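You operate a simulated robot arm through the tools that you are given. There is no shell and no other tool. Be economical: measure what you need, move in short steps, check, and stop when the job is done.

You are at the controls of a simulated robot arm. One attempt, no reset.

TASK
Light lamp 4 of the test box with the grey switch module.
Fine: the box is on, switch it off first; click the module into slot 4 before switching on again; flip its rocker on; leave the other modules and the rest.

Only the result counts: the job must be done as asked and must still hold three seconds after the hand-in. Knocking over, shifting, dropping, spilling or breaking anything else fails it.

THE ROBOT
A 7-joint arm with a two-finger parallel gripper, fixed in place. Base frame: the origin is at the foot of the arm, x ahead of it, y to its left, z up. Lengths are in m, angles in degrees, forces in N, time in s.
With the tool pointing down near the work surface it reaches from about 0.1 to 0.72 m from the base axis. Its first joint turns from -166.0 to 166.0 degrees. Payload 1.57 kg.
The tool frame sits at the grasp point between the pads (the TCP): z along the fingers, y along the line on which they close. The tips reach 0.03 m beyond it. Largest opening 0.11 m; finger width 0.024, thickness 0.012; the body of the gripper, 0.048 by 0.112 m, starts 0.078 m behind the TCP.
Orientation is that of the tool frame in the base frame, as [roll, pitch, yaw] about the fixed x, y, z axes, in that order (R = Rz(yaw) Ry(pitch) Rx(roll)). With the fingers straight down and closing along the base's y, the tool's x points along the base's -x, its y along +y and its z along -z.

THE INTERFACE
- The arm moves only by the tool drive_tool. Its argument "targets" is a list that holds one entry, the list of rows, each a list of 6 numbers: the shift along the tool's x, y, z in m, then the turn, a rotation vector about the tool's x, y, z in degrees. In form: [[[x, y, z, rx, ry, rz], ...]]. A call has 1 to 8 rows; each row is the pose to reach, as a shift and turn from the pose commanded when the call began, along the tool's axes at that moment. "grip" is the gripper command, from -1 (fully open) to 1 (shut), values between in proportion, set as the call begins (left out, the last holds). Rows are played at 5 a second. More than 0.05 m and 8.6 degrees between two rows, or a gripper value outside its range, and nothing of the call is played. Where a pose cannot be reached the arm comes as near as it can. A force on the tool above 90 N (or 10 N above the force at the start of the call, whichever is more), or a blocked arm, ends the call early, and 0.2 s more pass. The fingers move at their own pace (about 0.045 m/s each) and stop on an object; they squeeze with about 39 N. The grip force told is the motor's: it shows also when the fingers shut on nothing. Time passes only in rows, and 0.2 s behind the last, so rows that repeat a pose let the fingers close. It gives the time, the measured TCP pose, the force on the tool (base axes), the opening and the grip force at its end, in the units of the frame above (readings bear some noise).
- Cameras (640 x 400 px; columns grow to the right, rows downward): "scene" is fixed at [0.2201, 0.6503, 1.7241]; the picture's right is [-0.95, -0.32, 0.00], its down [-0.29, 0.85, -0.44] and it looks along [0.14, -0.41, -0.90] (base axes); focal length 275 px, centre (320, 200). "wrist" rides on the gripper at [-0.036, 0, -0.08] in the tool frame; the picture's right is [0.00, -1.00, 0.00], its down [0.97, 0.00, -0.24] and it looks along [0.24, 0.00, 0.97] (tool axes); focal length 218 px, centre (320, 200). There is no depth. A picture from a camera that has moved, and an enlarged one, comes with that camera's place and axes in the base frame and with its lens.
- camera(camera): a new picture of that camera. It takes no simulated time.
- move_column(by): slides the trunk up (or, below 0, down) by that many m; the arm rides with it, the base frame stays. It gives what a move gives, with no picture.
- close_up(camera, box): a new picture of the part [left, top, right, bottom] of that camera's present view, enlarged. It takes no simulated time.
- job_done(): hands the job in; it is judged then, once.

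Work in short steps. Places have to be worked out from the pictures, the camera data and where the tool is seen: move nearer, look again, correct. Check each grasp and each placing, and mend what went wrong. You have 120 turns and 68 pictures in all, those below and enlarged ones among them. Open the gripper and draw the arm clear of the work before you hand the job in, unless the task says otherwise; then end with one line.

The tools are called after ">>>" by a JSON object that holds its "fn" and its "kwargs". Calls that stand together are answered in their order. drive_tool: Moves the arm, as the interface text tells. Its arguments: {"type":"object","properties":{"targets":{"type":"array","items":{"type":"array","items":{"type":"array","items":{"type":"number"}}}},"grip":{"type":"number"}},"required":["targets"]} The other tools are called the same way: move_column (by) slides the trunk up or down; camera (camera) takes a picture; close_up (camera, box) takes an enlarged picture of a part of a camera's view; job_done () hands the job in.

At the start:

```text
t: 0.0
tcp_pos: [0.3502, 0.1725, 1.2753]
tool_rot: [180.0, 0.0, 180.0]
contact_force: [0.0, 0.6, -0.4]
finger_gap: 0.1103
finger_force: 0.1
trunk travel left (down, up): [-0.5, 0.09]
```

scene: 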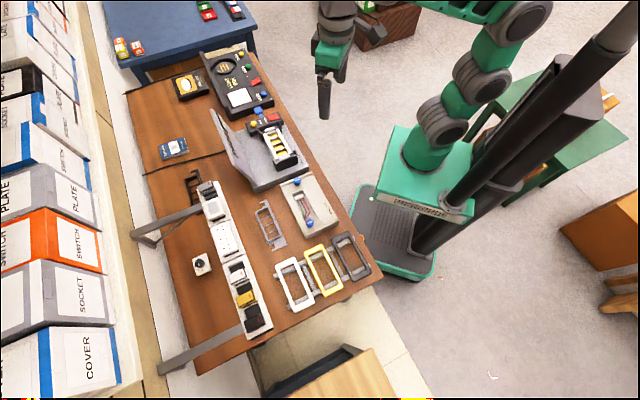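
wrist: 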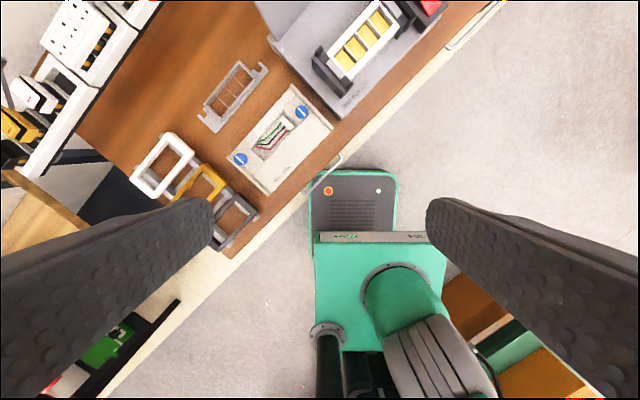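

I start by looking closer at the bench, to find the test box, its switch and the grey switch module.

>>> {"fn": "close_up", "kwargs": {"camera": "scene", "box": [190, 40, 320, 200]}}

>>> {"fn": "close_up", "kwargs": {"camera": "scene", "box": [150, 160, 390, 350]}}

>>> {"fn": "close_up", "kwargs": {"camera": "wrist", "box": [0, 0, 500, 260]}}

```text
2.50 times, centred on (255, 120) of scene
camera zoom: at [0.2201, 0.6503, 1.7241], right [-0.95, -0.32, 0.0], down [-0.29, 0.85, -0.44], along [0.14, -0.41, -0.9], focal length 687 px, centre (482, 400)
```

zoom: 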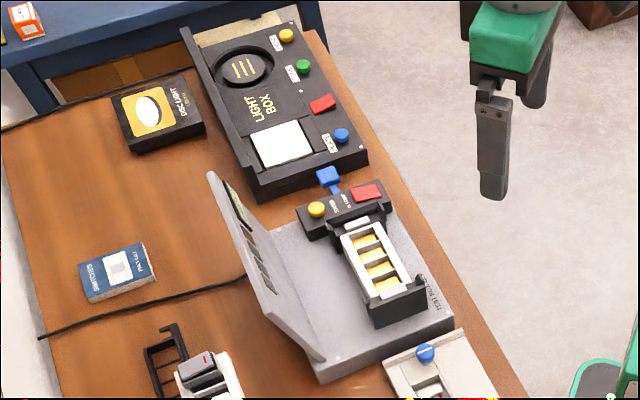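

```text
2.11 times, centred on (270, 255) of scene
camera zoom: at [0.2201, 0.6503, 1.7241], right [-0.95, -0.32, 0.0], down [-0.29, 0.85, -0.44], along [0.14, -0.41, -0.9], focal length 578 px, centre (425, 84)
```

zoom: 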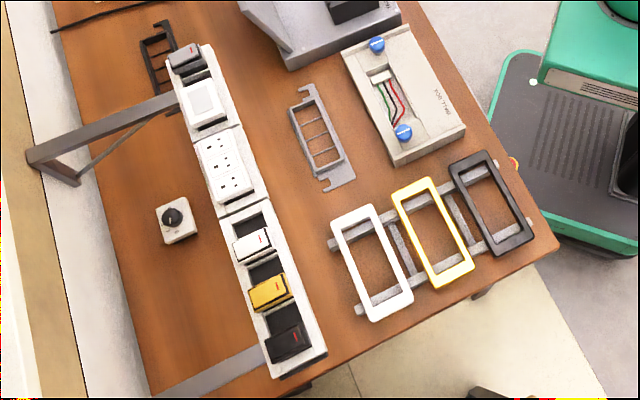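

```text
1.28 times, centred on (250, 130) of wrist
camera zoom: at [0.3868, 0.1729, 1.3541], right [0.0, -1.0, 0.0], down [-0.97, 0.0, 0.24], along [-0.24, 0.0, -0.97], focal length 279 px, centre (410, 290)
```

zoom: 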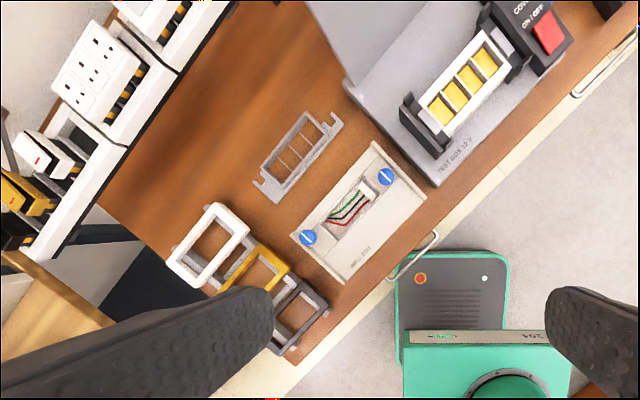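

The rack at the far edge holds white, yellow and dark modules. I look closer at it and at the test box labels.

>>> {"fn": "close_up", "kwargs": {"camera": "scene", "box": [180, 170, 250, 214]}}

>>> {"fn": "close_up", "kwargs": {"camera": "scene", "box": [215, 250, 285, 344]}}

>>> {"fn": "close_up", "kwargs": {"camera": "scene", "box": [225, 100, 305, 150]}}

>>> {"fn": "close_up", "kwargs": {"camera": "scene", "box": [250, 130, 310, 175]}}

```text
9.09 times, centred on (215, 192) of scene
camera zoom: at [0.2201, 0.6503, 1.7241], right [-0.95, -0.32, 0.0], down [-0.29, 0.85, -0.44], along [0.14, -0.41, -0.9], focal length 2497 px, centre (1274, 273)
```

zoom: 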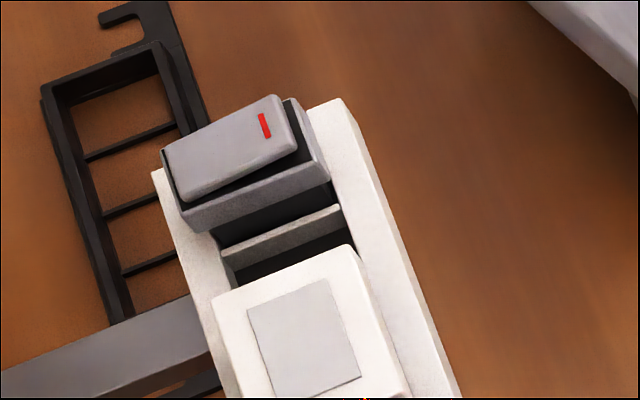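

```text
4.26 times, centred on (250, 297) of scene
camera zoom: at [0.2201, 0.6503, 1.7241], right [-0.95, -0.32, 0.0], down [-0.29, 0.85, -0.44], along [0.14, -0.41, -0.9], focal length 1169 px, centre (618, -213)
```

zoom: 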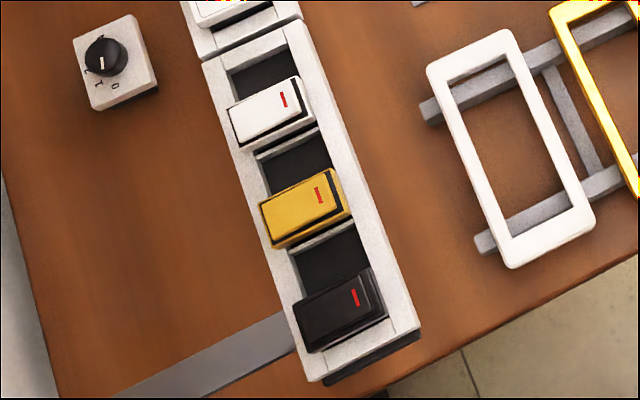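

```text
8.00 times, centred on (265, 125) of scene
camera zoom: at [0.2201, 0.6503, 1.7241], right [-0.95, -0.32, 0.0], down [-0.29, 0.85, -0.44], along [0.14, -0.41, -0.9], focal length 2198 px, centre (760, 800)
```

zoom: 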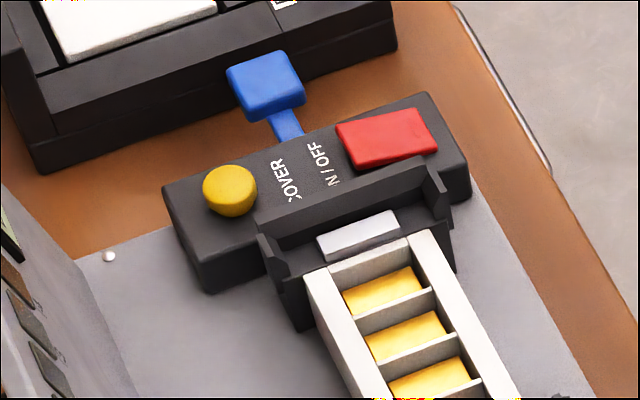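

```text
8.89 times, centred on (280, 152) of scene
camera zoom: at [0.2201, 0.6503, 1.7241], right [-0.95, -0.32, 0.0], down [-0.29, 0.85, -0.44], along [0.14, -0.41, -0.9], focal length 2442 px, centre (676, 622)
```

zoom: 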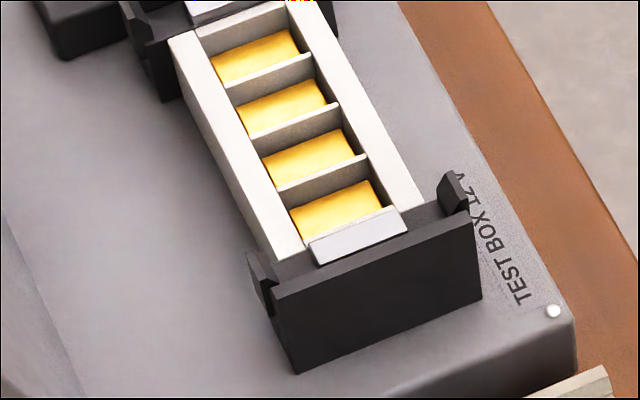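

The grey module sits at the far end of the rack, next to the blank-plate module; the test box has a red ON/OFF control beside a 4-slot frame. I move over the test box to see it from above and check the depth.

>>> {"fn": "drive_tool", "kwargs": {"targets": [[[-0.025, -0.02, 0.03, 0, 0, 0], [-0.05, -0.04, 0.06, 0, 0, 0], [-0.075, -0.06, 0.09, 0, 0, 0], [-0.1, -0.08, 0.12, 0, 0, 0], [-0.125, -0.1, 0.15, 0, 0, 0], [-0.15, -0.12, 0.175, 0, 0, 0]]]}}

>>> {"fn": "camera", "kwargs": {"camera": "wrist"}}

```text
t: 1.4
tcp_pos: [0.5005, 0.0515, 1.0977]
tool_rot: [-180.0, 0.1, 180.0]
contact_force: [0.3, 0.3, 0.3]
finger_gap: 0.1098
finger_force: 0.1
trunk travel left (down, up): [-0.5, 0.09]
```

```text
58 pictures are left
camera wrist: at [0.5374, 0.0514, 1.1762], right [0.0, -1.0, 0.0], down [-0.97, 0.0, 0.24], along [-0.24, 0.0, -0.97], focal length 218 px, centre (320, 200)
```

wrist: 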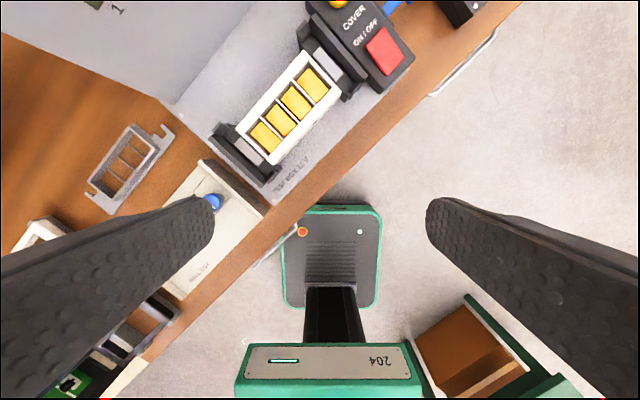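

Triangulating the two wrist views puts the bench top at about z=0.79 and the slot frame at about (0.59, 0.09, 0.865). I move forward to read the lamp numbers on the lid.

>>> {"fn": "drive_tool", "kwargs": {"targets": [[[-0.04, 0.03, 0, 0, 0, 0], [-0.08, 0.05, 0, 0, 0, 0], [-0.12, 0.08, 0, 0, 0, 0]]]}}

>>> {"fn": "camera", "kwargs": {"camera": "wrist"}}

```text
t: 2.2
tcp_pos: [0.6212, 0.1345, 1.1034]
tool_rot: [180.0, 0.1, -179.9]
contact_force: [0.0, 0.3, 0.2]
finger_gap: 0.1102
finger_force: 0.0
trunk travel left (down, up): [-0.5, 0.09]
```

```text
57 pictures are left
camera wrist: at [0.6584, 0.1354, 1.1816], right [0.0, -1.0, 0.0], down [-0.97, 0.0, 0.24], along [-0.24, 0.0, -0.97], focal length 218 px, centre (320, 200)
```

wrist: 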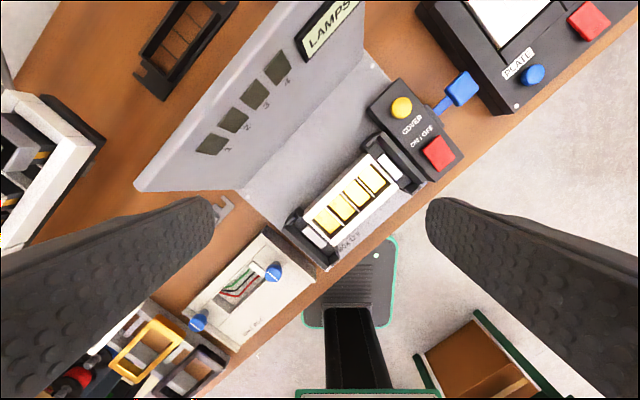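

The lid shows lamps 1–4 running toward the ON/OFF end. I enlarge to confirm slot numbers, and view the rack.

>>> {"fn": "close_up", "kwargs": {"camera": "wrist", "box": [270, 70, 480, 270]}}

>>> {"fn": "close_up", "kwargs": {"camera": "wrist", "box": [180, 20, 380, 170]}}

>>> {"fn": "close_up", "kwargs": {"camera": "wrist", "box": [0, 80, 160, 220]}}

```text
2.00 times, centred on (375, 170) of wrist
camera zoom: at [0.6584, 0.1354, 1.1816], right [0.0, -1.0, 0.0], down [-0.97, 0.0, 0.24], along [-0.24, 0.0, -0.97], focal length 436 px, centre (210, 260)
```

zoom: 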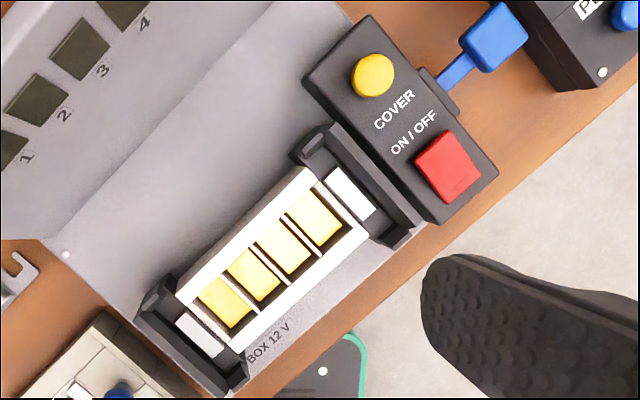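

```text
2.67 times, centred on (280, 95) of wrist
camera zoom: at [0.6584, 0.1354, 1.1816], right [0.0, -1.0, 0.0], down [-0.97, 0.0, 0.24], along [-0.24, 0.0, -0.97], focal length 582 px, centre (427, 480)
```

zoom: 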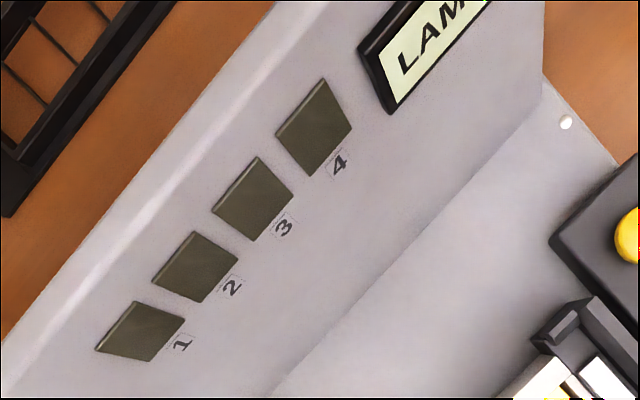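

```text
2.86 times, centred on (80, 150) of wrist
camera zoom: at [0.6584, 0.1354, 1.1816], right [0.0, -1.0, 0.0], down [-0.97, 0.0, 0.24], along [-0.24, 0.0, -0.97], focal length 624 px, centre (1006, 343)
```

zoom: 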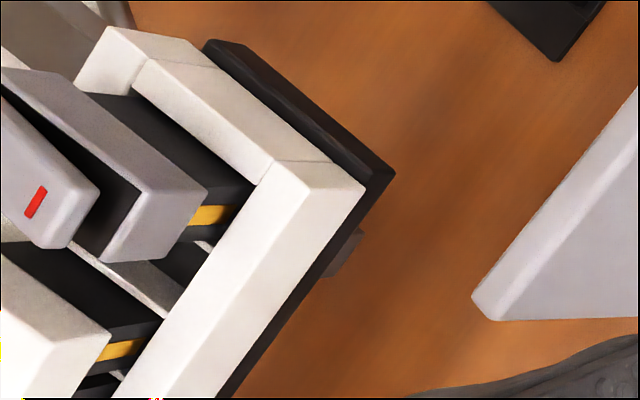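

Slot numbers should follow the lamps, so slot 4 is the one nearest the ON/OFF control. I triangulate the red button at about (0.649, -0.025, 0.879), so I hover above it with the tool yawed to match the box axis and look.

>>> {"fn": "drive_tool", "kwargs": {"targets": [[[-0.005, -0.027, 0.014, 0, 0, 7.2], [-0.01, -0.054, 0.028, 0, 0, 14.4], [-0.015, -0.08, 0.042, 0, 0, 21.6], [-0.02, -0.107, 0.056, 0, 0, 28.9], [-0.025, -0.134, 0.07, 0, 0, 36.1], [-0.029, -0.16, 0.083, 0, 0, 43.3], [-0.029, -0.16, 0.083, 0, 0, 43.3]]]}}

>>> {"fn": "camera", "kwargs": {"camera": "wrist"}}

```text
t: 3.8
tcp_pos: [0.6498, -0.0287, 1.0186]
tool_rot: [179.9, 0.0, 136.6]
contact_force: [-0.3, -0.1, -0.1]
finger_gap: 0.11
finger_force: 0.1
trunk travel left (down, up): [-0.5, 0.09]
```

```text
53 pictures are left
camera wrist: at [0.677, -0.0521, 1.0969], right [-0.69, -0.73, 0.0], down [-0.71, 0.67, 0.24], along [-0.17, 0.17, -0.97], focal length 218 px, centre (320, 200)
```

wrist: 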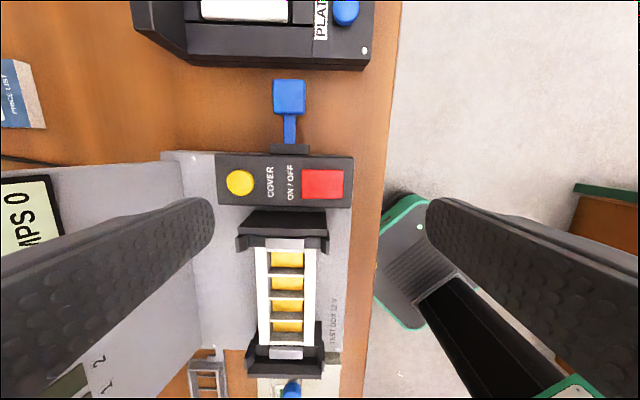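

The axis alignment looks right and the button estimate holds. I zoom on the button and the lid display.

>>> {"fn": "close_up", "kwargs": {"camera": "wrist", "box": [210, 140, 370, 240]}}

>>> {"fn": "close_up", "kwargs": {"camera": "wrist", "box": [0, 150, 130, 270]}}

>>> {"fn": "close_up", "kwargs": {"camera": "scene", "box": [205, 95, 295, 175]}}

```text
4.00 times, centred on (290, 190) of wrist
camera zoom: at [0.677, -0.0521, 1.0969], right [-0.69, -0.73, 0.0], down [-0.71, 0.67, 0.24], along [-0.17, 0.17, -0.97], focal length 873 px, centre (440, 240)
```

zoom: 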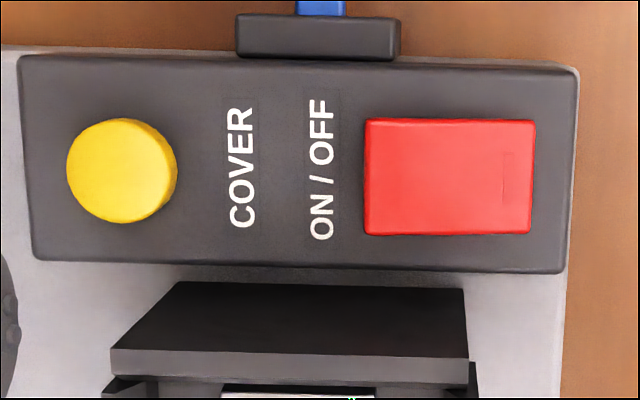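

```text
3.33 times, centred on (65, 210) of wrist
camera zoom: at [0.677, -0.0521, 1.0969], right [-0.69, -0.73, 0.0], down [-0.71, 0.67, 0.24], along [-0.17, 0.17, -0.97], focal length 728 px, centre (1170, 167)
```

zoom: 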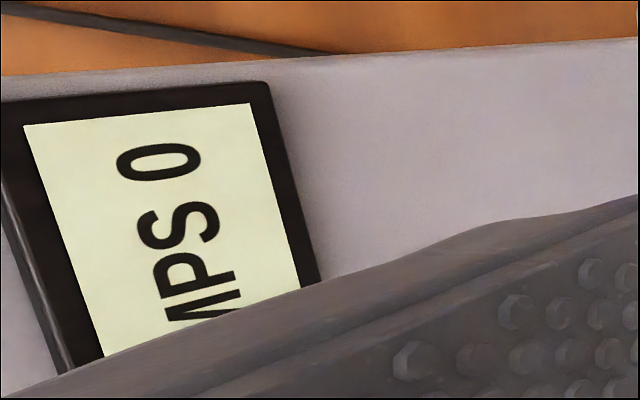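

```text
5.00 times, centred on (250, 135) of scene
camera zoom: at [0.2201, 0.6503, 1.7241], right [-0.95, -0.32, 0.0], down [-0.29, 0.85, -0.44], along [0.14, -0.41, -0.9], focal length 1373 px, centre (670, 525)
```

zoom: 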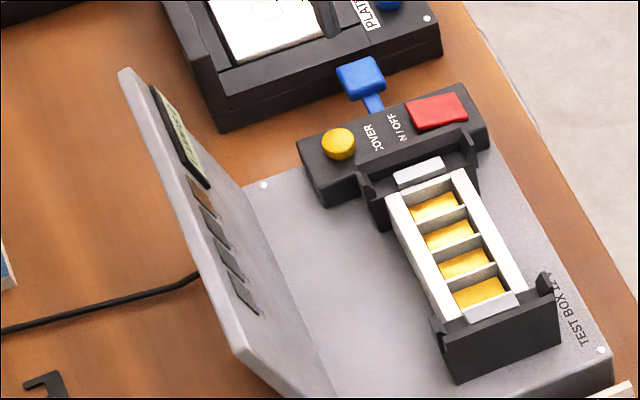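

The display reads "LAMPS 0", so the box is on, and the red rocker's marked (outer) end is down. To switch off I press the inner end, so I close the fingers above it and come down to just clear.

>>> {"fn": "drive_tool", "kwargs": {"targets": [[[0, 0.016, 0.0, 0, 0, 0], [0, 0.016, 0.0, 0, 0, 0], [0, 0.016, 0.0, 0, 0, 0], [0, 0.016, 0.0, 0, 0, 0], [0, 0.016, 0.0, 0, 0, 0], [0, 0.016, 0.03, 0, 0, 0], [0, 0.016, 0.06, 0, 0, 0], [0, 0.016, 0.088, 0, 0, 0]]], "grip": 1}}

>>> {"fn": "camera", "kwargs": {"camera": "wrist"}}

```text
t: 5.6
tcp_pos: [0.6594, -0.0175, 0.931]
tool_rot: [179.9, -0.1, 136.7]
contact_force: [0.0, -0.7, -0.5]
finger_gap: 0.0002
finger_force: 21.3
trunk travel left (down, up): [-0.5, 0.09]
```

```text
49 pictures are left
camera wrist: at [0.6877, -0.0413, 1.0092], right [-0.69, -0.73, 0.0], down [-0.71, 0.67, 0.24], along [-0.17, 0.16, -0.97], focal length 218 px, centre (320, 200)
```

wrist: 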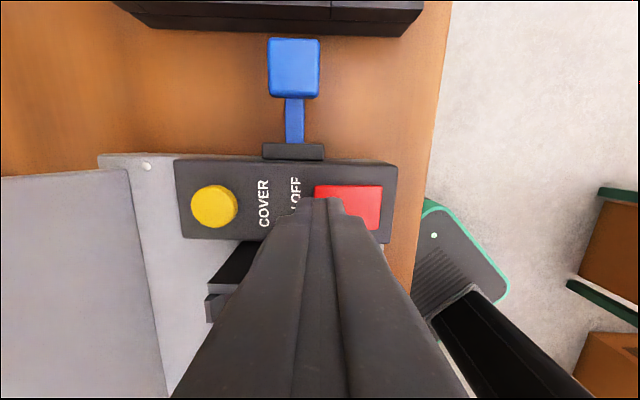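

The tips hover about 2 cm over the inner half of the rocker. I press down in small steps.

>>> {"fn": "drive_tool", "kwargs": {"targets": [[[0, -0.003, 0.01, 0, 0, 0], [0, -0.003, 0.016, 0, 0, 0], [0, -0.003, 0.02, 0, 0, 0], [0, -0.003, 0.023, 0, 0, 0]]]}}

```text
t: 6.6
tcp_pos: [0.6585, -0.0189, 0.9098]
tool_rot: [179.9, 0.2, 136.7]
contact_force: [2.9, 3.2, 7.1]
finger_gap: 0.0
finger_force: 21.6
trunk travel left (down, up): [-0.5, 0.09]
```

Contact with a light 7 N. I press a little further.

>>> {"fn": "drive_tool", "kwargs": {"targets": [[[0, 0, 0.002, 0, 0, 0], [0, 0, 0.004, 0, 0, 0], [0, 0, 0.006, 0, 0, 0]]]}}

>>> {"fn": "close_up", "kwargs": {"camera": "scene", "box": [205, 95, 295, 175]}}

```text
t: 7.4
tcp_pos: [0.6581, -0.0188, 0.9096]
tool_rot: [179.5, 0.6, 136.7]
contact_force: [-4.7, 2.2, 50.2]
finger_gap: 0.0
finger_force: 21.2
trunk travel left (down, up): [-0.5, 0.09]
```

```text
5.00 times, centred on (250, 135) of scene
camera zoom: at [0.2201, 0.6503, 1.7241], right [-0.95, -0.32, 0.0], down [-0.29, 0.85, -0.44], along [0.14, -0.41, -0.9], focal length 1373 px, centre (670, 525)
```

zoom: 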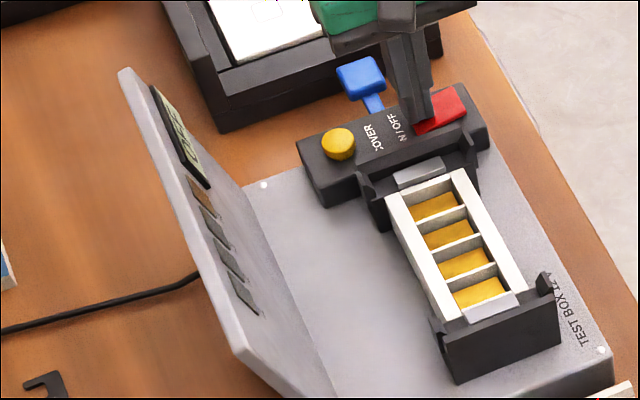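

The rocker hit its stop at 50 N with the outer end raised. I lift off and check the display.

>>> {"fn": "drive_tool", "kwargs": {"targets": [[[0, 0, -0.03, 0, 0, 0], [0, 0, -0.07, 0, 0, 0], [0, 0, -0.11, 0, 0, 0], [0, 0.04, -0.15, 0, 0, 0], [0, 0.08, -0.15, 0, 0, 0]]], "grip": -1}}

>>> {"fn": "camera", "kwargs": {"camera": "wrist"}}

>>> {"fn": "close_up", "kwargs": {"camera": "wrist", "box": [260, 140, 400, 230]}}

```text
refused: row 4 steps farther than a row can; nothing moved
```

```text
47 pictures are left
camera wrist: at [0.6838, -0.0426, 0.9875], right [-0.69, -0.73, -0.01], down [-0.71, 0.67, 0.23], along [-0.16, 0.16, -0.97], focal length 218 px, centre (320, 200)
```

wrist: 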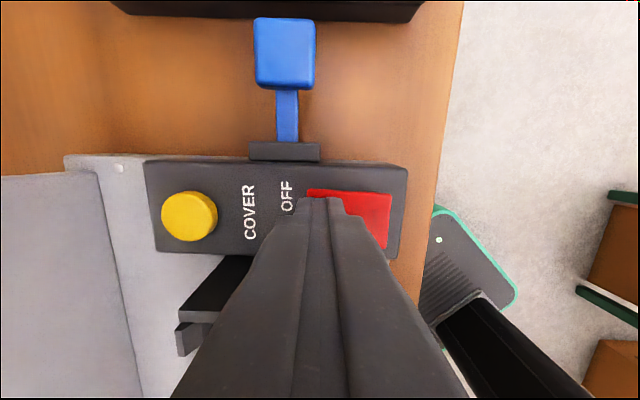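

```text
4.44 times, centred on (330, 185) of wrist
camera zoom: at [0.6838, -0.0426, 0.9875], right [-0.69, -0.73, -0.01], down [-0.71, 0.67, 0.23], along [-0.16, 0.16, -0.97], focal length 970 px, centre (276, 267)
```

zoom: 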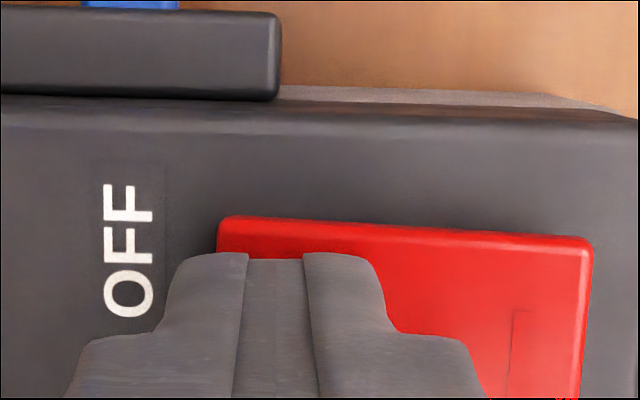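

The step was refused for length; I redo the lift in shorter steps.

>>> {"fn": "drive_tool", "kwargs": {"targets": [[[0, 0, -0.03, 0, 0, 0], [0, 0, -0.07, 0, 0, 0], [0, 0.01, -0.11, 0, 0, 0], [0, 0.04, -0.14, 0, 0, 0], [0, 0.08, -0.15, 0, 0, 0], [0, 0.12, -0.16, 0, 0, 0], [0, 0.12, -0.16, 0, 0, 0]]], "grip": -1}}

>>> {"fn": "camera", "kwargs": {"camera": "wrist"}}

```text
t: 9.0
tcp_pos: [0.7142, 0.0616, 1.0519]
tool_rot: [-180.0, 0.1, 136.8]
contact_force: [0.1, -0.3, -0.3]
finger_gap: 0.1098
finger_force: 0.1
out of reach, approached as far as the arm can: row 6, 7
trunk travel left (down, up): [-0.5, 0.09]
```

```text
45 pictures are left
camera wrist: at [0.7413, 0.0366, 1.1305], right [-0.69, -0.73, 0.0], down [-0.71, 0.67, 0.24], along [-0.17, 0.16, -0.97], focal length 218 px, centre (320, 200)
```

wrist: 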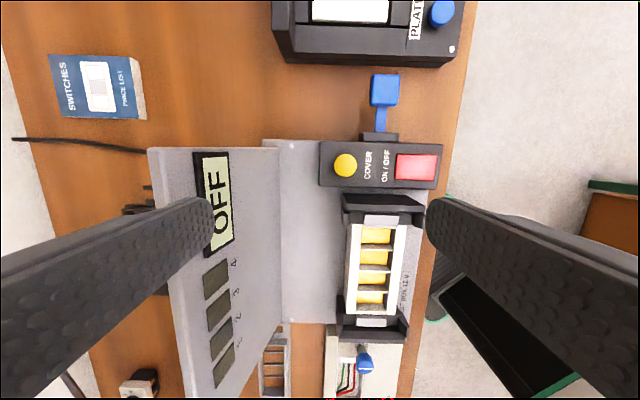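

The display shows OFF. Next I triangulate the grey module at about (0.67, 0.39, top z≈1.0) on a raised rack; I retreat upward and over toward it, turning the gripper so the fingers close along the rack.

>>> {"fn": "drive_tool", "kwargs": {"targets": [[[0.01, 0.0, -0.04, 0, 0, -8], [0.04, 0.0, -0.07, 0, 0, -16], [0.08, 0.01, -0.09, 0, 0, -24], [0.12, 0.03, -0.1, 0, 0, -32], [0.16, 0.05, -0.11, 0, 0, -40], [0.2, 0.06, -0.12, 0, 0, -48], [0.24, 0.07, -0.13, 0, 0, -56], [0.28, 0.08, -0.14, 0, 0, -64]]]}}

>>> {"fn": "drive_tool", "kwargs": {"targets": [[[0, 0, 0, 0, 0, -8.5], [0, 0, 0, 0, 0, -17], [0, 0, 0, 0, 0, -26], [0, 0, 0, 0, 0, -26]]]}}

>>> {"fn": "camera", "kwargs": {"camera": "wrist"}}

```text
t: 10.8
tcp_pos: [0.5647, 0.3067, 1.1915]
tool_rot: [-180.0, 0.1, -159.2]
contact_force: [-0.3, -0.2, -0.6]
finger_gap: 0.1102
finger_force: 0.0
out of reach, approached as far as the arm can: row 1
trunk travel left (down, up): [-0.5, 0.09]
```

```text
refused: row 3 steps farther than a row can; nothing moved
```

```text
44 pictures are left
camera wrist: at [0.5983, 0.3215, 1.27], right [0.36, -0.93, 0.0], down [-0.91, -0.35, 0.24], along [-0.22, -0.09, -0.97], focal length 218 px, centre (320, 200)
```

wrist: 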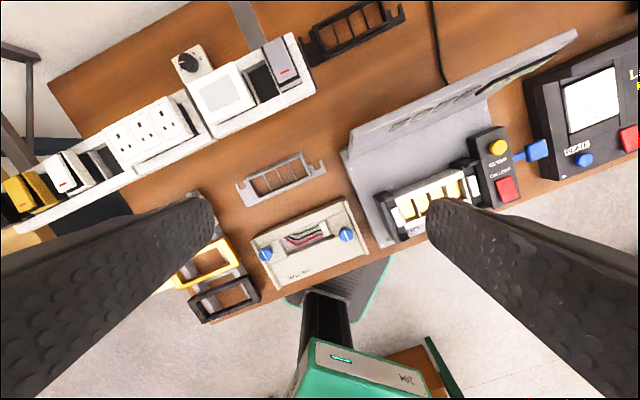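

The grey module estimate (0.669, 0.391) holds. I finish the turn and move closer for a detailed look.

>>> {"fn": "drive_tool", "kwargs": {"targets": [[[-0.025, 0.008, 0.025, 0, 0, -8.4], [-0.05, 0.015, 0.05, 0, 0, -16.8], [-0.067, 0.021, 0.07, 0, 0, -25.2], [-0.067, 0.021, 0.07, 0, 0, -26]]]}}

>>> {"fn": "camera", "kwargs": {"camera": "wrist"}}

>>> {"fn": "close_up", "kwargs": {"camera": "wrist", "box": [200, 0, 400, 150]}}

```text
t: 11.3
tcp_pos: [0.5853, 0.323, 1.1631]
tool_rot: [179.8, 1.4, -151.4]
contact_force: [17.4, 3.1, -21.7]
finger_gap: 0.11
finger_force: 0.0
out of reach, approached as far as the arm can: row 1, 2
trunk travel left (down, up): [-0.5, 0.09]
stopped in row 2: the force on the tool passed its limit (the readings are from after the stop); the commanded pose is now the measured one
```

```text
43 pictures are left
camera wrist: at [0.6158, 0.3398, 1.2426], right [0.48, -0.88, 0.0], down [-0.86, -0.47, 0.22], along [-0.19, -0.1, -0.98], focal length 218 px, centre (320, 200)
```

wrist: 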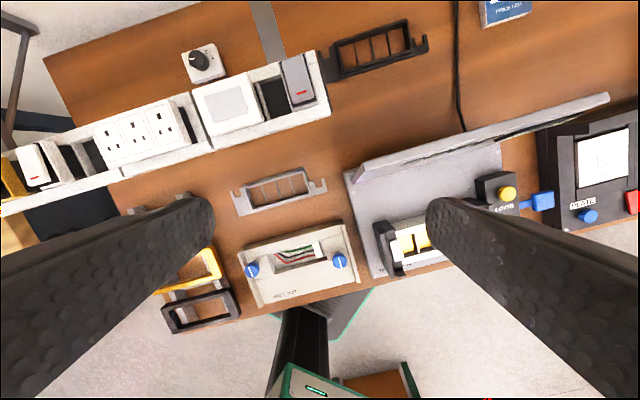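

```text
2.67 times, centred on (300, 75) of wrist
camera zoom: at [0.6158, 0.3398, 1.2426], right [0.48, -0.88, 0.0], down [-0.86, -0.47, 0.22], along [-0.19, -0.1, -0.98], focal length 582 px, centre (373, 533)
```

zoom: 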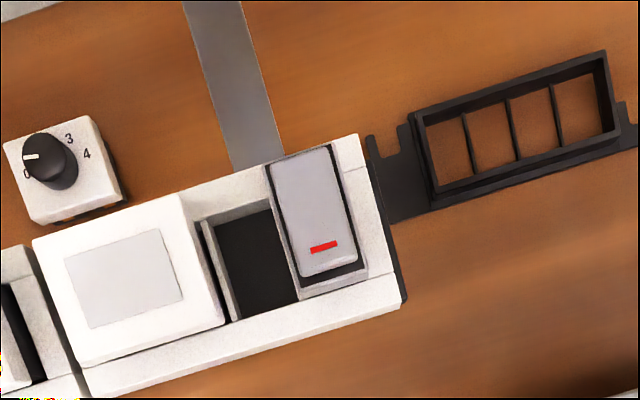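

The move stopped with a force reading; I check the scene to see whether anything touched.

>>> {"fn": "camera", "kwargs": {"camera": "scene"}}

>>> {"fn": "drive_tool", "kwargs": {"targets": [[[0, 0, 0, 0, 0, 0], [0, 0, 0, 0, 0, 0]]]}}

```text
41 pictures are left
```

scene: 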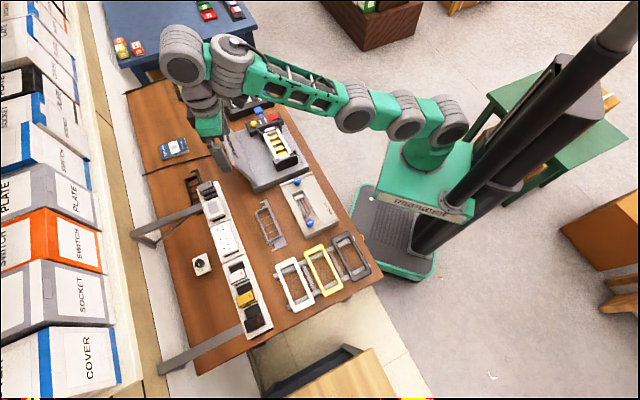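

```text
t: 11.9
tcp_pos: [0.5866, 0.3239, 1.1607]
tool_rot: [179.9, 1.0, -151.4]
contact_force: [15.8, 16.0, -34.3]
finger_gap: 0.1097
finger_force: 0.2
trunk travel left (down, up): [-0.5, 0.09]
```

Nothing is touched on the bench; it looks like the wrist is folding onto itself at this yaw. I back off the turn and see whether the force vanishes.

>>> {"fn": "drive_tool", "kwargs": {"targets": [[[0, 0, -0.02, 0, 0, 6], [0, 0, -0.04, 0, 0, 12], [0, 0, -0.04, 0, 0, 20]]]}}

```text
t: 12.2
tcp_pos: [0.5856, 0.3245, 1.1636]
tool_rot: [179.8, 1.6, -152.6]
contact_force: [3.0, 16.2, -12.6]
finger_gap: 0.1101
finger_force: 0.0
out of reach, approached as far as the arm can: row 1
trunk travel left (down, up): [-0.5, 0.09]
stopped in row 1: the force on the tool passed its limit (the readings are from after the stop); the commanded pose is now the measured one
```

Still blocked; I retreat along the way I came, toward the base, before turning.

>>> {"fn": "drive_tool", "kwargs": {"targets": [[[0.015, -0.005, -0.01, 0, 0, 3], [0.03, -0.01, -0.02, 0, 0, 6], [0.05, -0.015, -0.03, 0, 0, 8]]]}}

>>> {"fn": "camera", "kwargs": {"camera": "scene"}}

```text
t: 12.5
tcp_pos: [0.5869, 0.3225, 1.168]
tool_rot: [179.7, 2.5, -153.3]
contact_force: [7.8, 22.3, -22.7]
finger_gap: 0.1102
finger_force: 0.0
out of reach, approached as far as the arm can: row 1
trunk travel left (down, up): [-0.5, 0.09]
stopped in row 1: the force on the tool passed its limit (the readings are from after the stop); the commanded pose is now the measured one
```

```text
40 pictures are left
```

scene: 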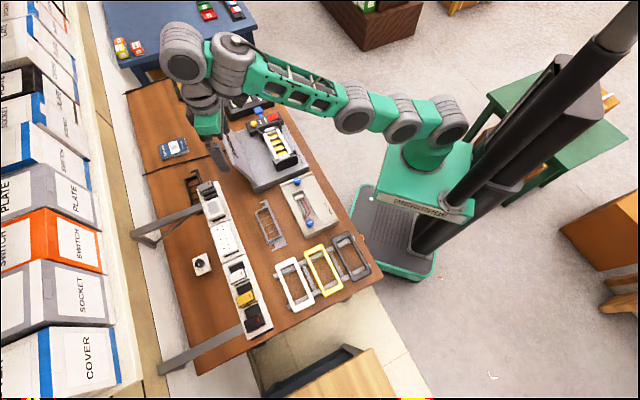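

Let me look closely at the wrist linkage for the self-contact.

>>> {"fn": "close_up", "kwargs": {"camera": "scene", "box": [150, 10, 290, 180]}}

>>> {"fn": "drive_tool", "kwargs": {"targets": [[[0, 0, 0.02, 0, 0, 0]]]}}

```text
2.35 times, centred on (220, 95) of scene
camera zoom: at [0.2201, 0.6503, 1.7241], right [-0.95, -0.32, 0.0], down [-0.29, 0.85, -0.44], along [0.14, -0.41, -0.9], focal length 646 px, centre (555, 447)
```

zoom: 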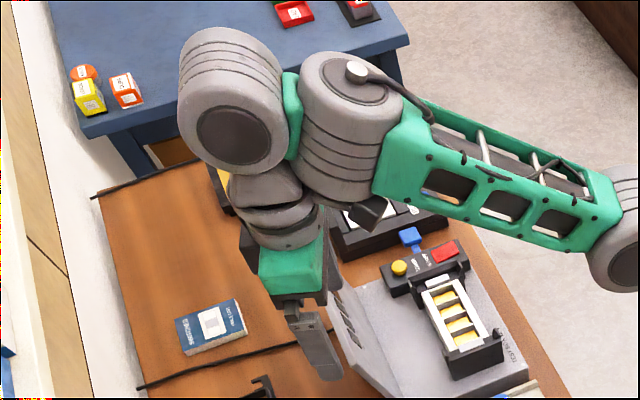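

```text
t: 12.8
tcp_pos: [0.5901, 0.3252, 1.1616]
tool_rot: [179.7, 3.1, -153.3]
contact_force: [14.4, 19.6, -27.9]
finger_gap: 0.1099
finger_force: 0.1
out of reach, approached as far as the arm can: row 1
trunk travel left (down, up): [-0.5, 0.09]
stopped in row 1: the force on the tool passed its limit (the readings are from after the stop); the commanded pose is now the measured one
```

The gripper body seems wedged against the forearm-end barrel above it. I try turning back while going down and outward rather than up.

>>> {"fn": "drive_tool", "kwargs": {"targets": [[[0, 0, 0, 0, 0, 4]]]}}

>>> {"fn": "drive_tool", "kwargs": {"targets": [[[0, 0.01, 0.0, 0, 0, 4]]]}}

>>> {"fn": "drive_tool", "kwargs": {"targets": [[[0, 0, 0.0, 0, -4, 0]]]}}

```text
t: 13.2
tcp_pos: [0.5893, 0.3248, 1.1631]
tool_rot: [179.5, 3.0, -157.1]
contact_force: [0.0, -0.2, -0.8]
finger_gap: 0.1101
finger_force: 0.2
trunk travel left (down, up): [-0.5, 0.09]
```

```text
t: 13.6
tcp_pos: [0.586, 0.333, 1.1612]
tool_rot: [179.4, 3.0, -161.1]
contact_force: [0.1, -0.3, -0.8]
finger_gap: 0.1101
finger_force: 0.1
trunk travel left (down, up): [-0.5, 0.09]
```

```text
t: 14.0
tcp_pos: [0.5912, 0.3361, 1.1622]
tool_rot: [179.3, 7.0, -161.1]
contact_force: [1.1, 0.2, 0.1]
finger_gap: 0.1099
finger_force: 0.0
out of reach, approached as far as the arm can: row 1
trunk travel left (down, up): [-0.5, 0.09]
```

Free again: the wrist has a limit near yaw -155. I'll go the other way round (toward yaw +47, camera on the inner side), after raising the trunk fully for more outward reach.

>>> {"fn": "move_column", "kwargs": {"by": 0.09}}

>>> {"fn": "drive_tool", "kwargs": {"targets": [[[0.01, 0, 0, 0, 6, 0], [0.02, 0, 0, 0, 7, 8], [0.03, 0, 0, 0, 7, 16], [0.03, 0, 0, 0, 7, 24], [0.03, 0, 0, 0, 7, 32], [0.03, 0, 0, 0, 7, 40], [0.03, 0, 0, 0, 7, 48], [0.03, 0, 0, 0, 7, 56]]]}}

```text
t: 15.2
tcp_pos: [0.5907, 0.3377, 1.252]
tool_rot: [179.3, 6.9, -161.2]
contact_force: [-0.4, -0.5, 0.2]
finger_gap: 0.11
finger_force: 0.2
trunk travel left (down, up): [-0.59, 0.0]
```

```text
t: 17.0
tcp_pos: [0.5844, 0.3441, 1.2398]
tool_rot: [177.0, -2.6, 143.0]
contact_force: [0.2, -0.2, -0.3]
finger_gap: 0.11
finger_force: 0.2
out of reach, approached as far as the arm can: row 2, 3, 4, 5, 6, 7, 8
trunk travel left (down, up): [-0.59, 0.0]
```

Height made it slightly out of reach; I come down and in a bit while turning on.

>>> {"fn": "drive_tool", "kwargs": {"targets": [[[0.01, -0.015, 0.02, 0, 0, 8], [0.02, -0.03, 0.04, 0, 0, 16], [0.02, -0.046, 0.06, 0, 0, 24], [0.02, -0.046, 0.06, 0, 0, 32], [0.02, -0.046, 0.06, 0, 0, 40], [0.02, -0.046, 0.06, 0, 0, 48], [0.02, -0.046, 0.06, 0, 0, 56], [0.02, -0.046, 0.06, 0, 0, 64]]]}}

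```text
t: 18.8
tcp_pos: [0.5875, 0.3498, 1.1858]
tool_rot: [-178.6, -3.5, 78.9]
contact_force: [-0.3, -1.0, 0.4]
finger_gap: 0.1097
finger_force: 0.1
out of reach, approached as far as the arm can: row 1, 2, 3, 4, 5, 6, 7, 8
trunk travel left (down, up): [-0.59, 0.0]
```

>>> {"fn": "close_up", "kwargs": {"camera": "scene", "box": [130, 0, 450, 200]}}

>>> {"fn": "drive_tool", "kwargs": {"targets": [[[0, 0, 0, 0, 0, 8], [0, 0, 0, 0, 0, 16], [0, 0, 0, 0, 0, 24], [0, 0, 0, 0, 0, 32]]]}}

```text
2.00 times, centred on (290, 100) of scene
camera zoom: at [0.2201, 0.6503, 1.7241], right [-0.95, -0.32, 0.0], down [-0.29, 0.85, -0.44], along [0.14, -0.41, -0.9], focal length 549 px, centre (380, 400)
```

zoom: 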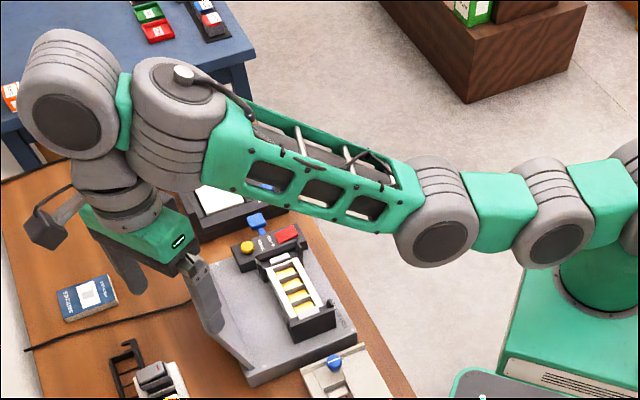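

```text
t: 19.8
tcp_pos: [0.5853, 0.3506, 1.1859]
tool_rot: [-177.0, -2.2, 46.9]
contact_force: [-0.2, 0.2, -0.1]
finger_gap: 0.1101
finger_force: 0.0
out of reach, approached as far as the arm can: row 3, 4
trunk travel left (down, up): [-0.59, 0.0]
```

The yaw of 47° is reached without contact (it was the wrist camera that fouled before). I look from here.

>>> {"fn": "camera", "kwargs": {"camera": "wrist"}}

```text
37 pictures are left
camera wrist: at [0.5626, 0.3201, 1.2637], right [-0.73, 0.68, 0.05], down [0.67, 0.69, 0.28], along [0.15, 0.24, -0.96], focal length 218 px, centre (320, 200)
```

wrist: 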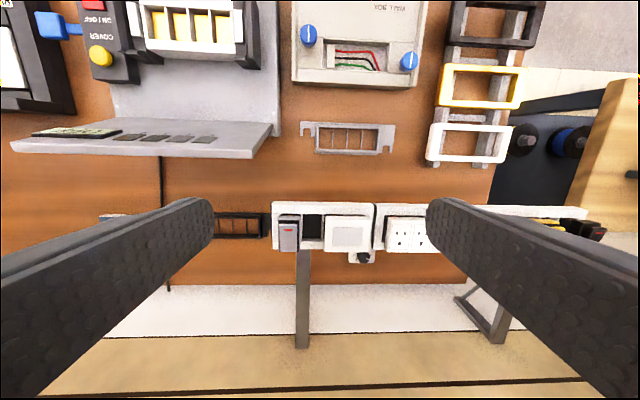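

The grey module sits at (0.668, 0.391), consistent. I enlarge for its seating.

>>> {"fn": "close_up", "kwargs": {"camera": "wrist", "box": [210, 180, 400, 290]}}

```text
3.37 times, centred on (305, 235) of wrist
camera zoom: at [0.5626, 0.3201, 1.2637], right [-0.73, 0.68, 0.05], down [0.67, 0.69, 0.28], along [0.15, 0.24, -0.96], focal length 735 px, centre (370, 82)
```

zoom: 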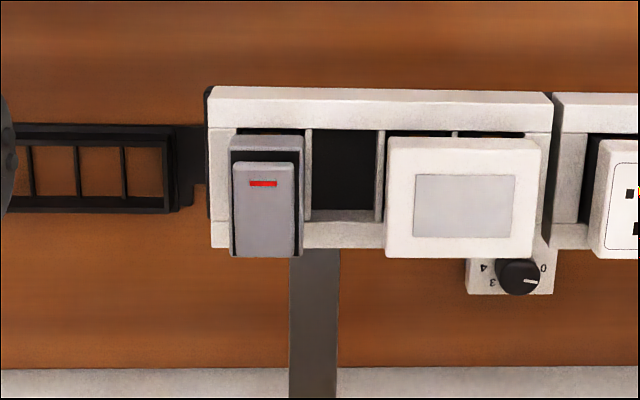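

The rack is level; rail tops at z≈0.978, module top ≈1.015, centre ≈(0.663, 0.391). I tilt the tool about 15° outward and go to hover above it.

>>> {"fn": "drive_tool", "kwargs": {"targets": [[[0.01, 0.006, 0.02, -1.5, 3, 0], [0.02, 0.012, 0.04, -3, 6, 0], [0.03, 0.018, 0.055, -3, 9, 0], [0.045, 0.024, 0.07, -3, 12, 0], [0.06, 0.03, 0.085, -3, 13, 0], [0.065, 0.033, 0.1, -3, 13, 0], [0.065, 0.033, 0.1, -3, 13, 0]]]}}

>>> {"fn": "camera", "kwargs": {"camera": "wrist"}}

```text
t: 21.4
tcp_pos: [0.6458, 0.38, 1.0913]
tool_rot: [179.9, -15.7, 46.7]
contact_force: [0.2, -0.7, -0.5]
finger_gap: 0.11
finger_force: 0.2
out of reach, approached as far as the arm can: row 1, 2, 3, 4, 6, 7
trunk travel left (down, up): [-0.59, 0.0]
```

```text
35 pictures are left
camera wrist: at [0.6077, 0.3391, 1.1571], right [-0.73, 0.69, 0.0], down [0.6, 0.63, 0.49], along [0.34, 0.36, -0.87], focal length 218 px, centre (320, 200)
```

wrist: 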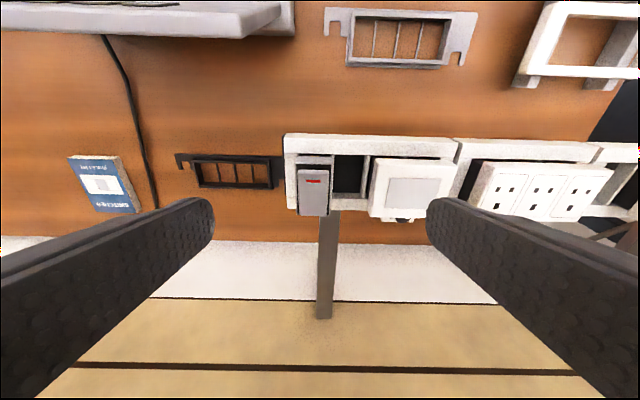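

Pose is well aligned. I partly close the fingers so they clear the neighbouring plate, and descend halfway over the module.

>>> {"fn": "drive_tool", "kwargs": {"targets": [[[0, 0.003, 0, 0, 0, 0], [0, 0.006, 0, 0, 0, 0], [-0.001, 0.006, 0.012, 0, 0, 0], [-0.002, 0.006, 0.025, 0, 0, 0], [-0.003, 0.006, 0.035, 0, 0, 0], [-0.003, 0.006, 0.035, 0, 0, 0]]], "grip": 0.18}}

>>> {"fn": "camera", "kwargs": {"camera": "wrist"}}

```text
t: 22.8
tcp_pos: [0.649, 0.3743, 1.0907]
tool_rot: [179.8, -15.6, 46.6]
contact_force: [-0.5, -0.3, 0.5]
finger_gap: 0.0451
finger_force: 0.0
out of reach, approached as far as the arm can: row 3, 4, 5, 6
trunk travel left (down, up): [-0.59, 0.0]
```

```text
34 pictures are left
camera wrist: at [0.6112, 0.3343, 1.1576], right [-0.73, 0.69, 0.0], down [0.6, 0.63, 0.49], along [0.34, 0.36, -0.87], focal length 218 px, centre (320, 200)
```

wrist: 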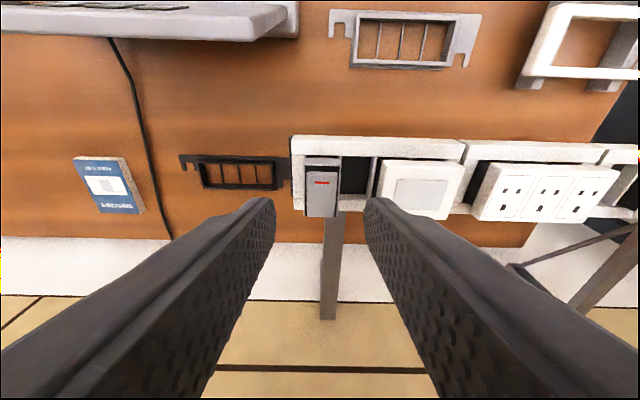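

Descending is what runs out of reach, so the shoulder is too high: lowering the trunk should help. I retreat up and inward first, then lower the column.

>>> {"fn": "drive_tool", "kwargs": {"targets": [[[-0.012, 0.006, -0.03, 0, 0, 0], [-0.025, 0.006, -0.06, 0, 0, 0], [-0.037, 0.006, -0.09, 0, 0, 0], [-0.05, 0.006, -0.118, 0, 0, 0], [-0.05, 0.006, -0.118, 0, 0, 0]]]}}

>>> {"fn": "move_column", "kwargs": {"by": -0.1}}

```text
t: 24.0
tcp_pos: [0.6096, 0.3168, 1.1975]
tool_rot: [-180.0, -15.5, 46.6]
contact_force: [0.1, -0.7, 0.7]
finger_gap: 0.0451
finger_force: 0.0
out of reach, approached as far as the arm can: row 4, 5
trunk travel left (down, up): [-0.59, 0.0]
```

```text
t: 25.4
tcp_pos: [0.6087, 0.3169, 1.0959]
tool_rot: [-180.0, -15.6, 46.6]
contact_force: [-0.3, -0.5, 0.4]
finger_gap: 0.0451
finger_force: 0.0
trunk travel left (down, up): [-0.49, 0.1]
```

With the trunk 0.1 lower, I try the hover point again.

>>> {"fn": "drive_tool", "kwargs": {"targets": [[[0.018, -0.003, 0.01, 0, 0, 0], [0.036, -0.006, 0.02, 0, 0, 0], [0.054, -0.009, 0.03, 0, 0, 0], [0.068, -0.0115, 0.036, 0, 0, 0], [0.068, -0.0115, 0.036, 0, 0, 0]]]}}

```text
t: 26.6
tcp_pos: [0.6482, 0.3751, 1.0773]
tool_rot: [180.0, -15.5, 46.6]
contact_force: [-0.4, 0.3, -0.8]
finger_gap: 0.0451
finger_force: 0.0
out of reach, approached as far as the arm can: row 4, 5
trunk travel left (down, up): [-0.49, 0.1]
```

Reach at this tilt stays about 0.75, so I add 10° of tilt and try again.

>>> {"fn": "drive_tool", "kwargs": {"targets": [[[-0.01, 0, -0.01, 0, 5, 0], [-0.01, 0, -0.01, 0, 10, 0], [0, 0, 0, 0, 10, 0], [0.01, 0, 0.005, 0, 10, 0], [0.01, 0, 0.005, 0, 10, 0]]]}}

>>> {"fn": "camera", "kwargs": {"camera": "wrist"}}

```text
t: 27.8
tcp_pos: [0.6365, 0.3647, 1.0859]
tool_rot: [179.9, -25.2, 46.6]
contact_force: [-0.6, 1.3, -0.5]
finger_gap: 0.0452
finger_force: 0.0
out of reach, approached as far as the arm can: row 3, 4, 5
trunk travel left (down, up): [-0.49, 0.1]
```

```text
33 pictures are left
camera wrist: at [0.5923, 0.3174, 1.1406], right [-0.73, 0.69, 0.0], down [0.53, 0.56, 0.63], along [0.44, 0.46, -0.77], focal length 218 px, centre (320, 200)
```

wrist: 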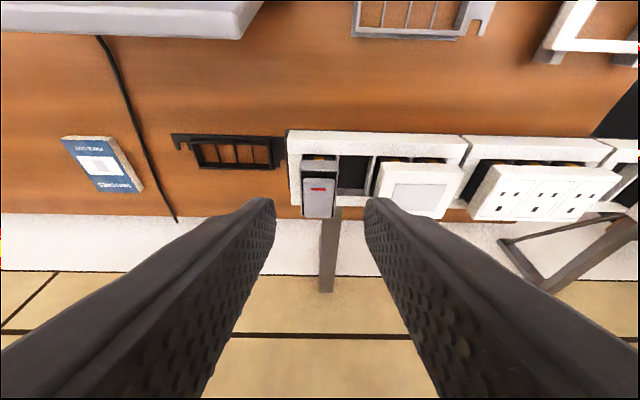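

More tilt made the reported reach worse, so the limit isn't simply arm length. I test going straight down a little here, fingers straddling the module's near end with clearance.

>>> {"fn": "drive_tool", "kwargs": {"targets": [[[-0.0085, 0, 0.018, 0, 0, 0], [-0.017, 0, 0.036, 0, 0, 0], [-0.017, 0, 0.036, 0, 0, 0]]]}}

```text
t: 28.6
tcp_pos: [0.6391, 0.3654, 1.0852]
tool_rot: [179.9, -25.4, 46.5]
contact_force: [-0.7, 0.3, 0.2]
finger_gap: 0.0454
finger_force: 0.0
out of reach, approached as far as the arm can: row 1, 2, 3
trunk travel left (down, up): [-0.49, 0.1]
```

Commanded and actual poses may have drifted apart; I pull inward to resynchronise and check.

>>> {"fn": "drive_tool", "kwargs": {"targets": [[[-0.03, 0, -0.01, 0, 0, 0], [-0.06, 0, -0.02, 0, 0, 0], [-0.09, 0, -0.03, 0, 0, 0], [-0.09, 0, -0.03, 0, 0, 0]]]}}

>>> {"fn": "close_up", "kwargs": {"camera": "scene", "box": [130, 0, 480, 230]}}

```text
t: 29.6
tcp_pos: [0.6391, 0.3356, 1.0904]
tool_rot: [180.0, -25.5, 46.7]
contact_force: [-0.2, 0.1, 0.2]
finger_gap: 0.0452
finger_force: 0.0
out of reach, approached as far as the arm can: row 1, 2, 3, 4
trunk travel left (down, up): [-0.49, 0.1]
```

```text
1.74 times, centred on (305, 115) of scene
camera zoom: at [0.2201, 0.6503, 1.7241], right [-0.95, -0.32, 0.0], down [-0.29, 0.85, -0.44], along [0.14, -0.41, -0.9], focal length 478 px, centre (346, 348)
```

zoom: 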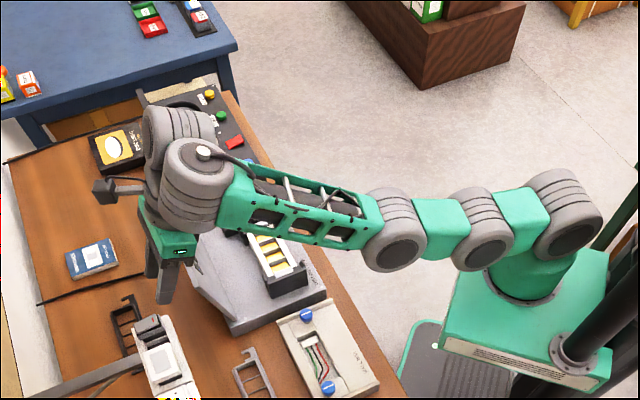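

The arm can't even follow inward commands, so a joint seems pinned at a limit after the earlier wedging. I go back to a comfortable, closer and upright posture to free it.

>>> {"fn": "drive_tool", "kwargs": {"targets": [[[-0.03, 0, -0.01, 0, -8, 0], [-0.06, 0, -0.02, 0, -16, 0], [-0.09, 0.0, -0.03, 0, -24, 0], [-0.12, 0.02, -0.04, 0, -25, 0], [-0.15, 0.04, -0.06, 0, -25, 0], [-0.18, 0.06, -0.08, 0, -25, 0], [-0.18, 0.06, -0.08, 0, -25, 0]]]}}

```text
t: 31.2
tcp_pos: [0.5504, 0.1515, 1.092]
tool_rot: [180.0, -0.5, 46.7]
contact_force: [-0.1, 0.6, 0.6]
finger_gap: 0.0451
finger_force: 0.1
out of reach, approached as far as the arm can: row 1
trunk travel left (down, up): [-0.49, 0.1]
```

Free now, upright at yaw 46.7. I raise the trunk again and approach the module step by step, watching where reach ends.

>>> {"fn": "move_column", "kwargs": {"by": 0.08}}

>>> {"fn": "drive_tool", "kwargs": {"targets": [[[0.02, -0.01, 0.01, 0, 4, 0], [0.04, -0.03, 0.02, 0, 8, 0], [0.06, -0.05, 0.03, 0, 12, 0], [0.08, -0.07, 0.04, 0, 16, 0], [0.1, -0.09, 0.05, 0, 20, 0]]]}}

```text
t: 32.3
tcp_pos: [0.5503, 0.1517, 1.1722]
tool_rot: [179.9, -0.5, 46.7]
contact_force: [-0.2, -1.1, -0.4]
finger_gap: 0.0453
finger_force: 0.1
trunk travel left (down, up): [-0.57, 0.02]
```

```text
t: 33.5
tcp_pos: [0.6032, 0.3109, 1.19]
tool_rot: [-179.6, -18.5, 46.7]
contact_force: [-0.1, -0.1, 0.3]
finger_gap: 0.0451
finger_force: 0.1
out of reach, approached as far as the arm can: row 3, 4, 5
trunk travel left (down, up): [-0.57, 0.02]
```

Constraint depends on posture; I go back toward the starting posture, upright, to look at how the arm is folded.

>>> {"fn": "drive_tool", "kwargs": {"targets": [[[-0.022, 0.003, -0.022, 0, -4, 0], [-0.044, 0.006, -0.044, 0, -8, 0], [-0.066, 0.01, -0.066, 0, -12, 0], [-0.088, 0.014, -0.088, 0, -16, 0], [-0.11, 0.018, -0.11, 0, -20, 0], [-0.13, 0.02, -0.133, 0, -20, 0], [-0.13, 0.02, -0.133, 0, -20, 0]]]}}

>>> {"fn": "camera", "kwargs": {"camera": "scene"}}

```text
t: 35.1
tcp_pos: [0.5029, 0.1746, 1.2698]
tool_rot: [179.9, -0.5, 46.6]
contact_force: [0.0, 0.2, -0.2]
finger_gap: 0.0453
finger_force: 0.0
out of reach, approached as far as the arm can: row 5
trunk travel left (down, up): [-0.57, 0.02]
```

```text
31 pictures are left
```

scene: 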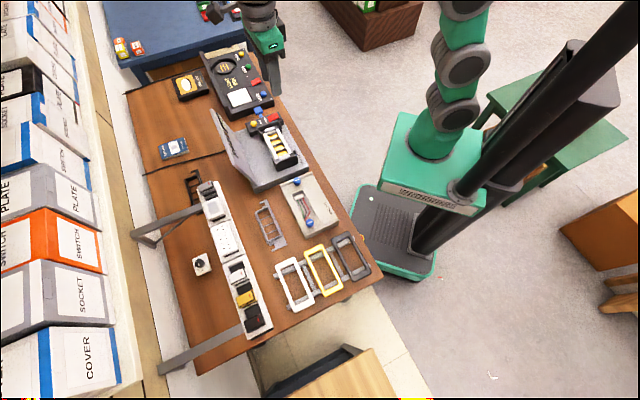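

The elbow lies on the -y side in this branch. The box-shaped sensor on the tool's +x side caused the wedge; with the tool tilted outward at yaw 227 that box swings down and away. I turn back to yaw ~180 first.

>>> {"fn": "drive_tool", "kwargs": {"targets": [[[0, 0, 0, 0, 0, -8.4], [0, 0, 0, 0, 0, -16.8], [0, 0, 0, 0, 0, -25.2], [0, 0, 0, 0, 0, -33.6], [0, 0, 0, 0, 0, -42], [0, 0, 0, 0, 0, -50.4], [0, 0, 0, 0, 0, -58.8], [0, 0, 0, 0, 0, -67.2]]]}}

>>> {"fn": "drive_tool", "kwargs": {"targets": [[[0, 0, 0, 0, 0, -8.4], [0, 0, 0, 0, 0, -16.8], [0, 0, 0, 0, 0, -25.2], [0, 0, 0, 0, 0, -33.6], [0, 0, 0, 0, 0, -42], [0, 0, 0, 0, 0, -50.4], [0, 0, 0, 0, 0, -58.8], [0, 0, 0, 0, 0, -66.2]]]}}

```text
t: 36.9
tcp_pos: [0.5049, 0.1768, 1.2705]
tool_rot: [179.5, -0.2, 114.1]
contact_force: [-0.4, 0.2, 0.6]
finger_gap: 0.0453
finger_force: 0.1
trunk travel left (down, up): [-0.57, 0.02]
```

```text
t: 38.7
tcp_pos: [0.5047, 0.1768, 1.271]
tool_rot: [179.7, 0.3, -179.8]
contact_force: [0.7, 0.6, 0.4]
finger_gap: 0.0449
finger_force: 0.1
trunk travel left (down, up): [-0.57, 0.02]
```

>>> {"fn": "drive_tool", "kwargs": {"targets": [[[0, 0, 0.01, 0, -8, 0], [0, 0, 0.02, 0, -16, 0], [0, 0, 0.03, 0, -24, 0], [0, 0, 0.04, -1.7, -24, -7.9], [0, 0, 0.05, -3.3, -23.8, -15.8], [0, 0, 0.06, -5, -23.6, -23.6], [0, 0, 0.06, -6.7, -23.4, -31.5], [0, 0, 0.06, -8.4, -23, -39.4]]]}}

```text
t: 40.5
tcp_pos: [0.5026, 0.1755, 1.2107]
tool_rot: [179.9, 24.6, -140.0]
contact_force: [-0.2, 0.0, 0.3]
finger_gap: 0.0452
finger_force: 0.0
trunk travel left (down, up): [-0.57, 0.02]
```

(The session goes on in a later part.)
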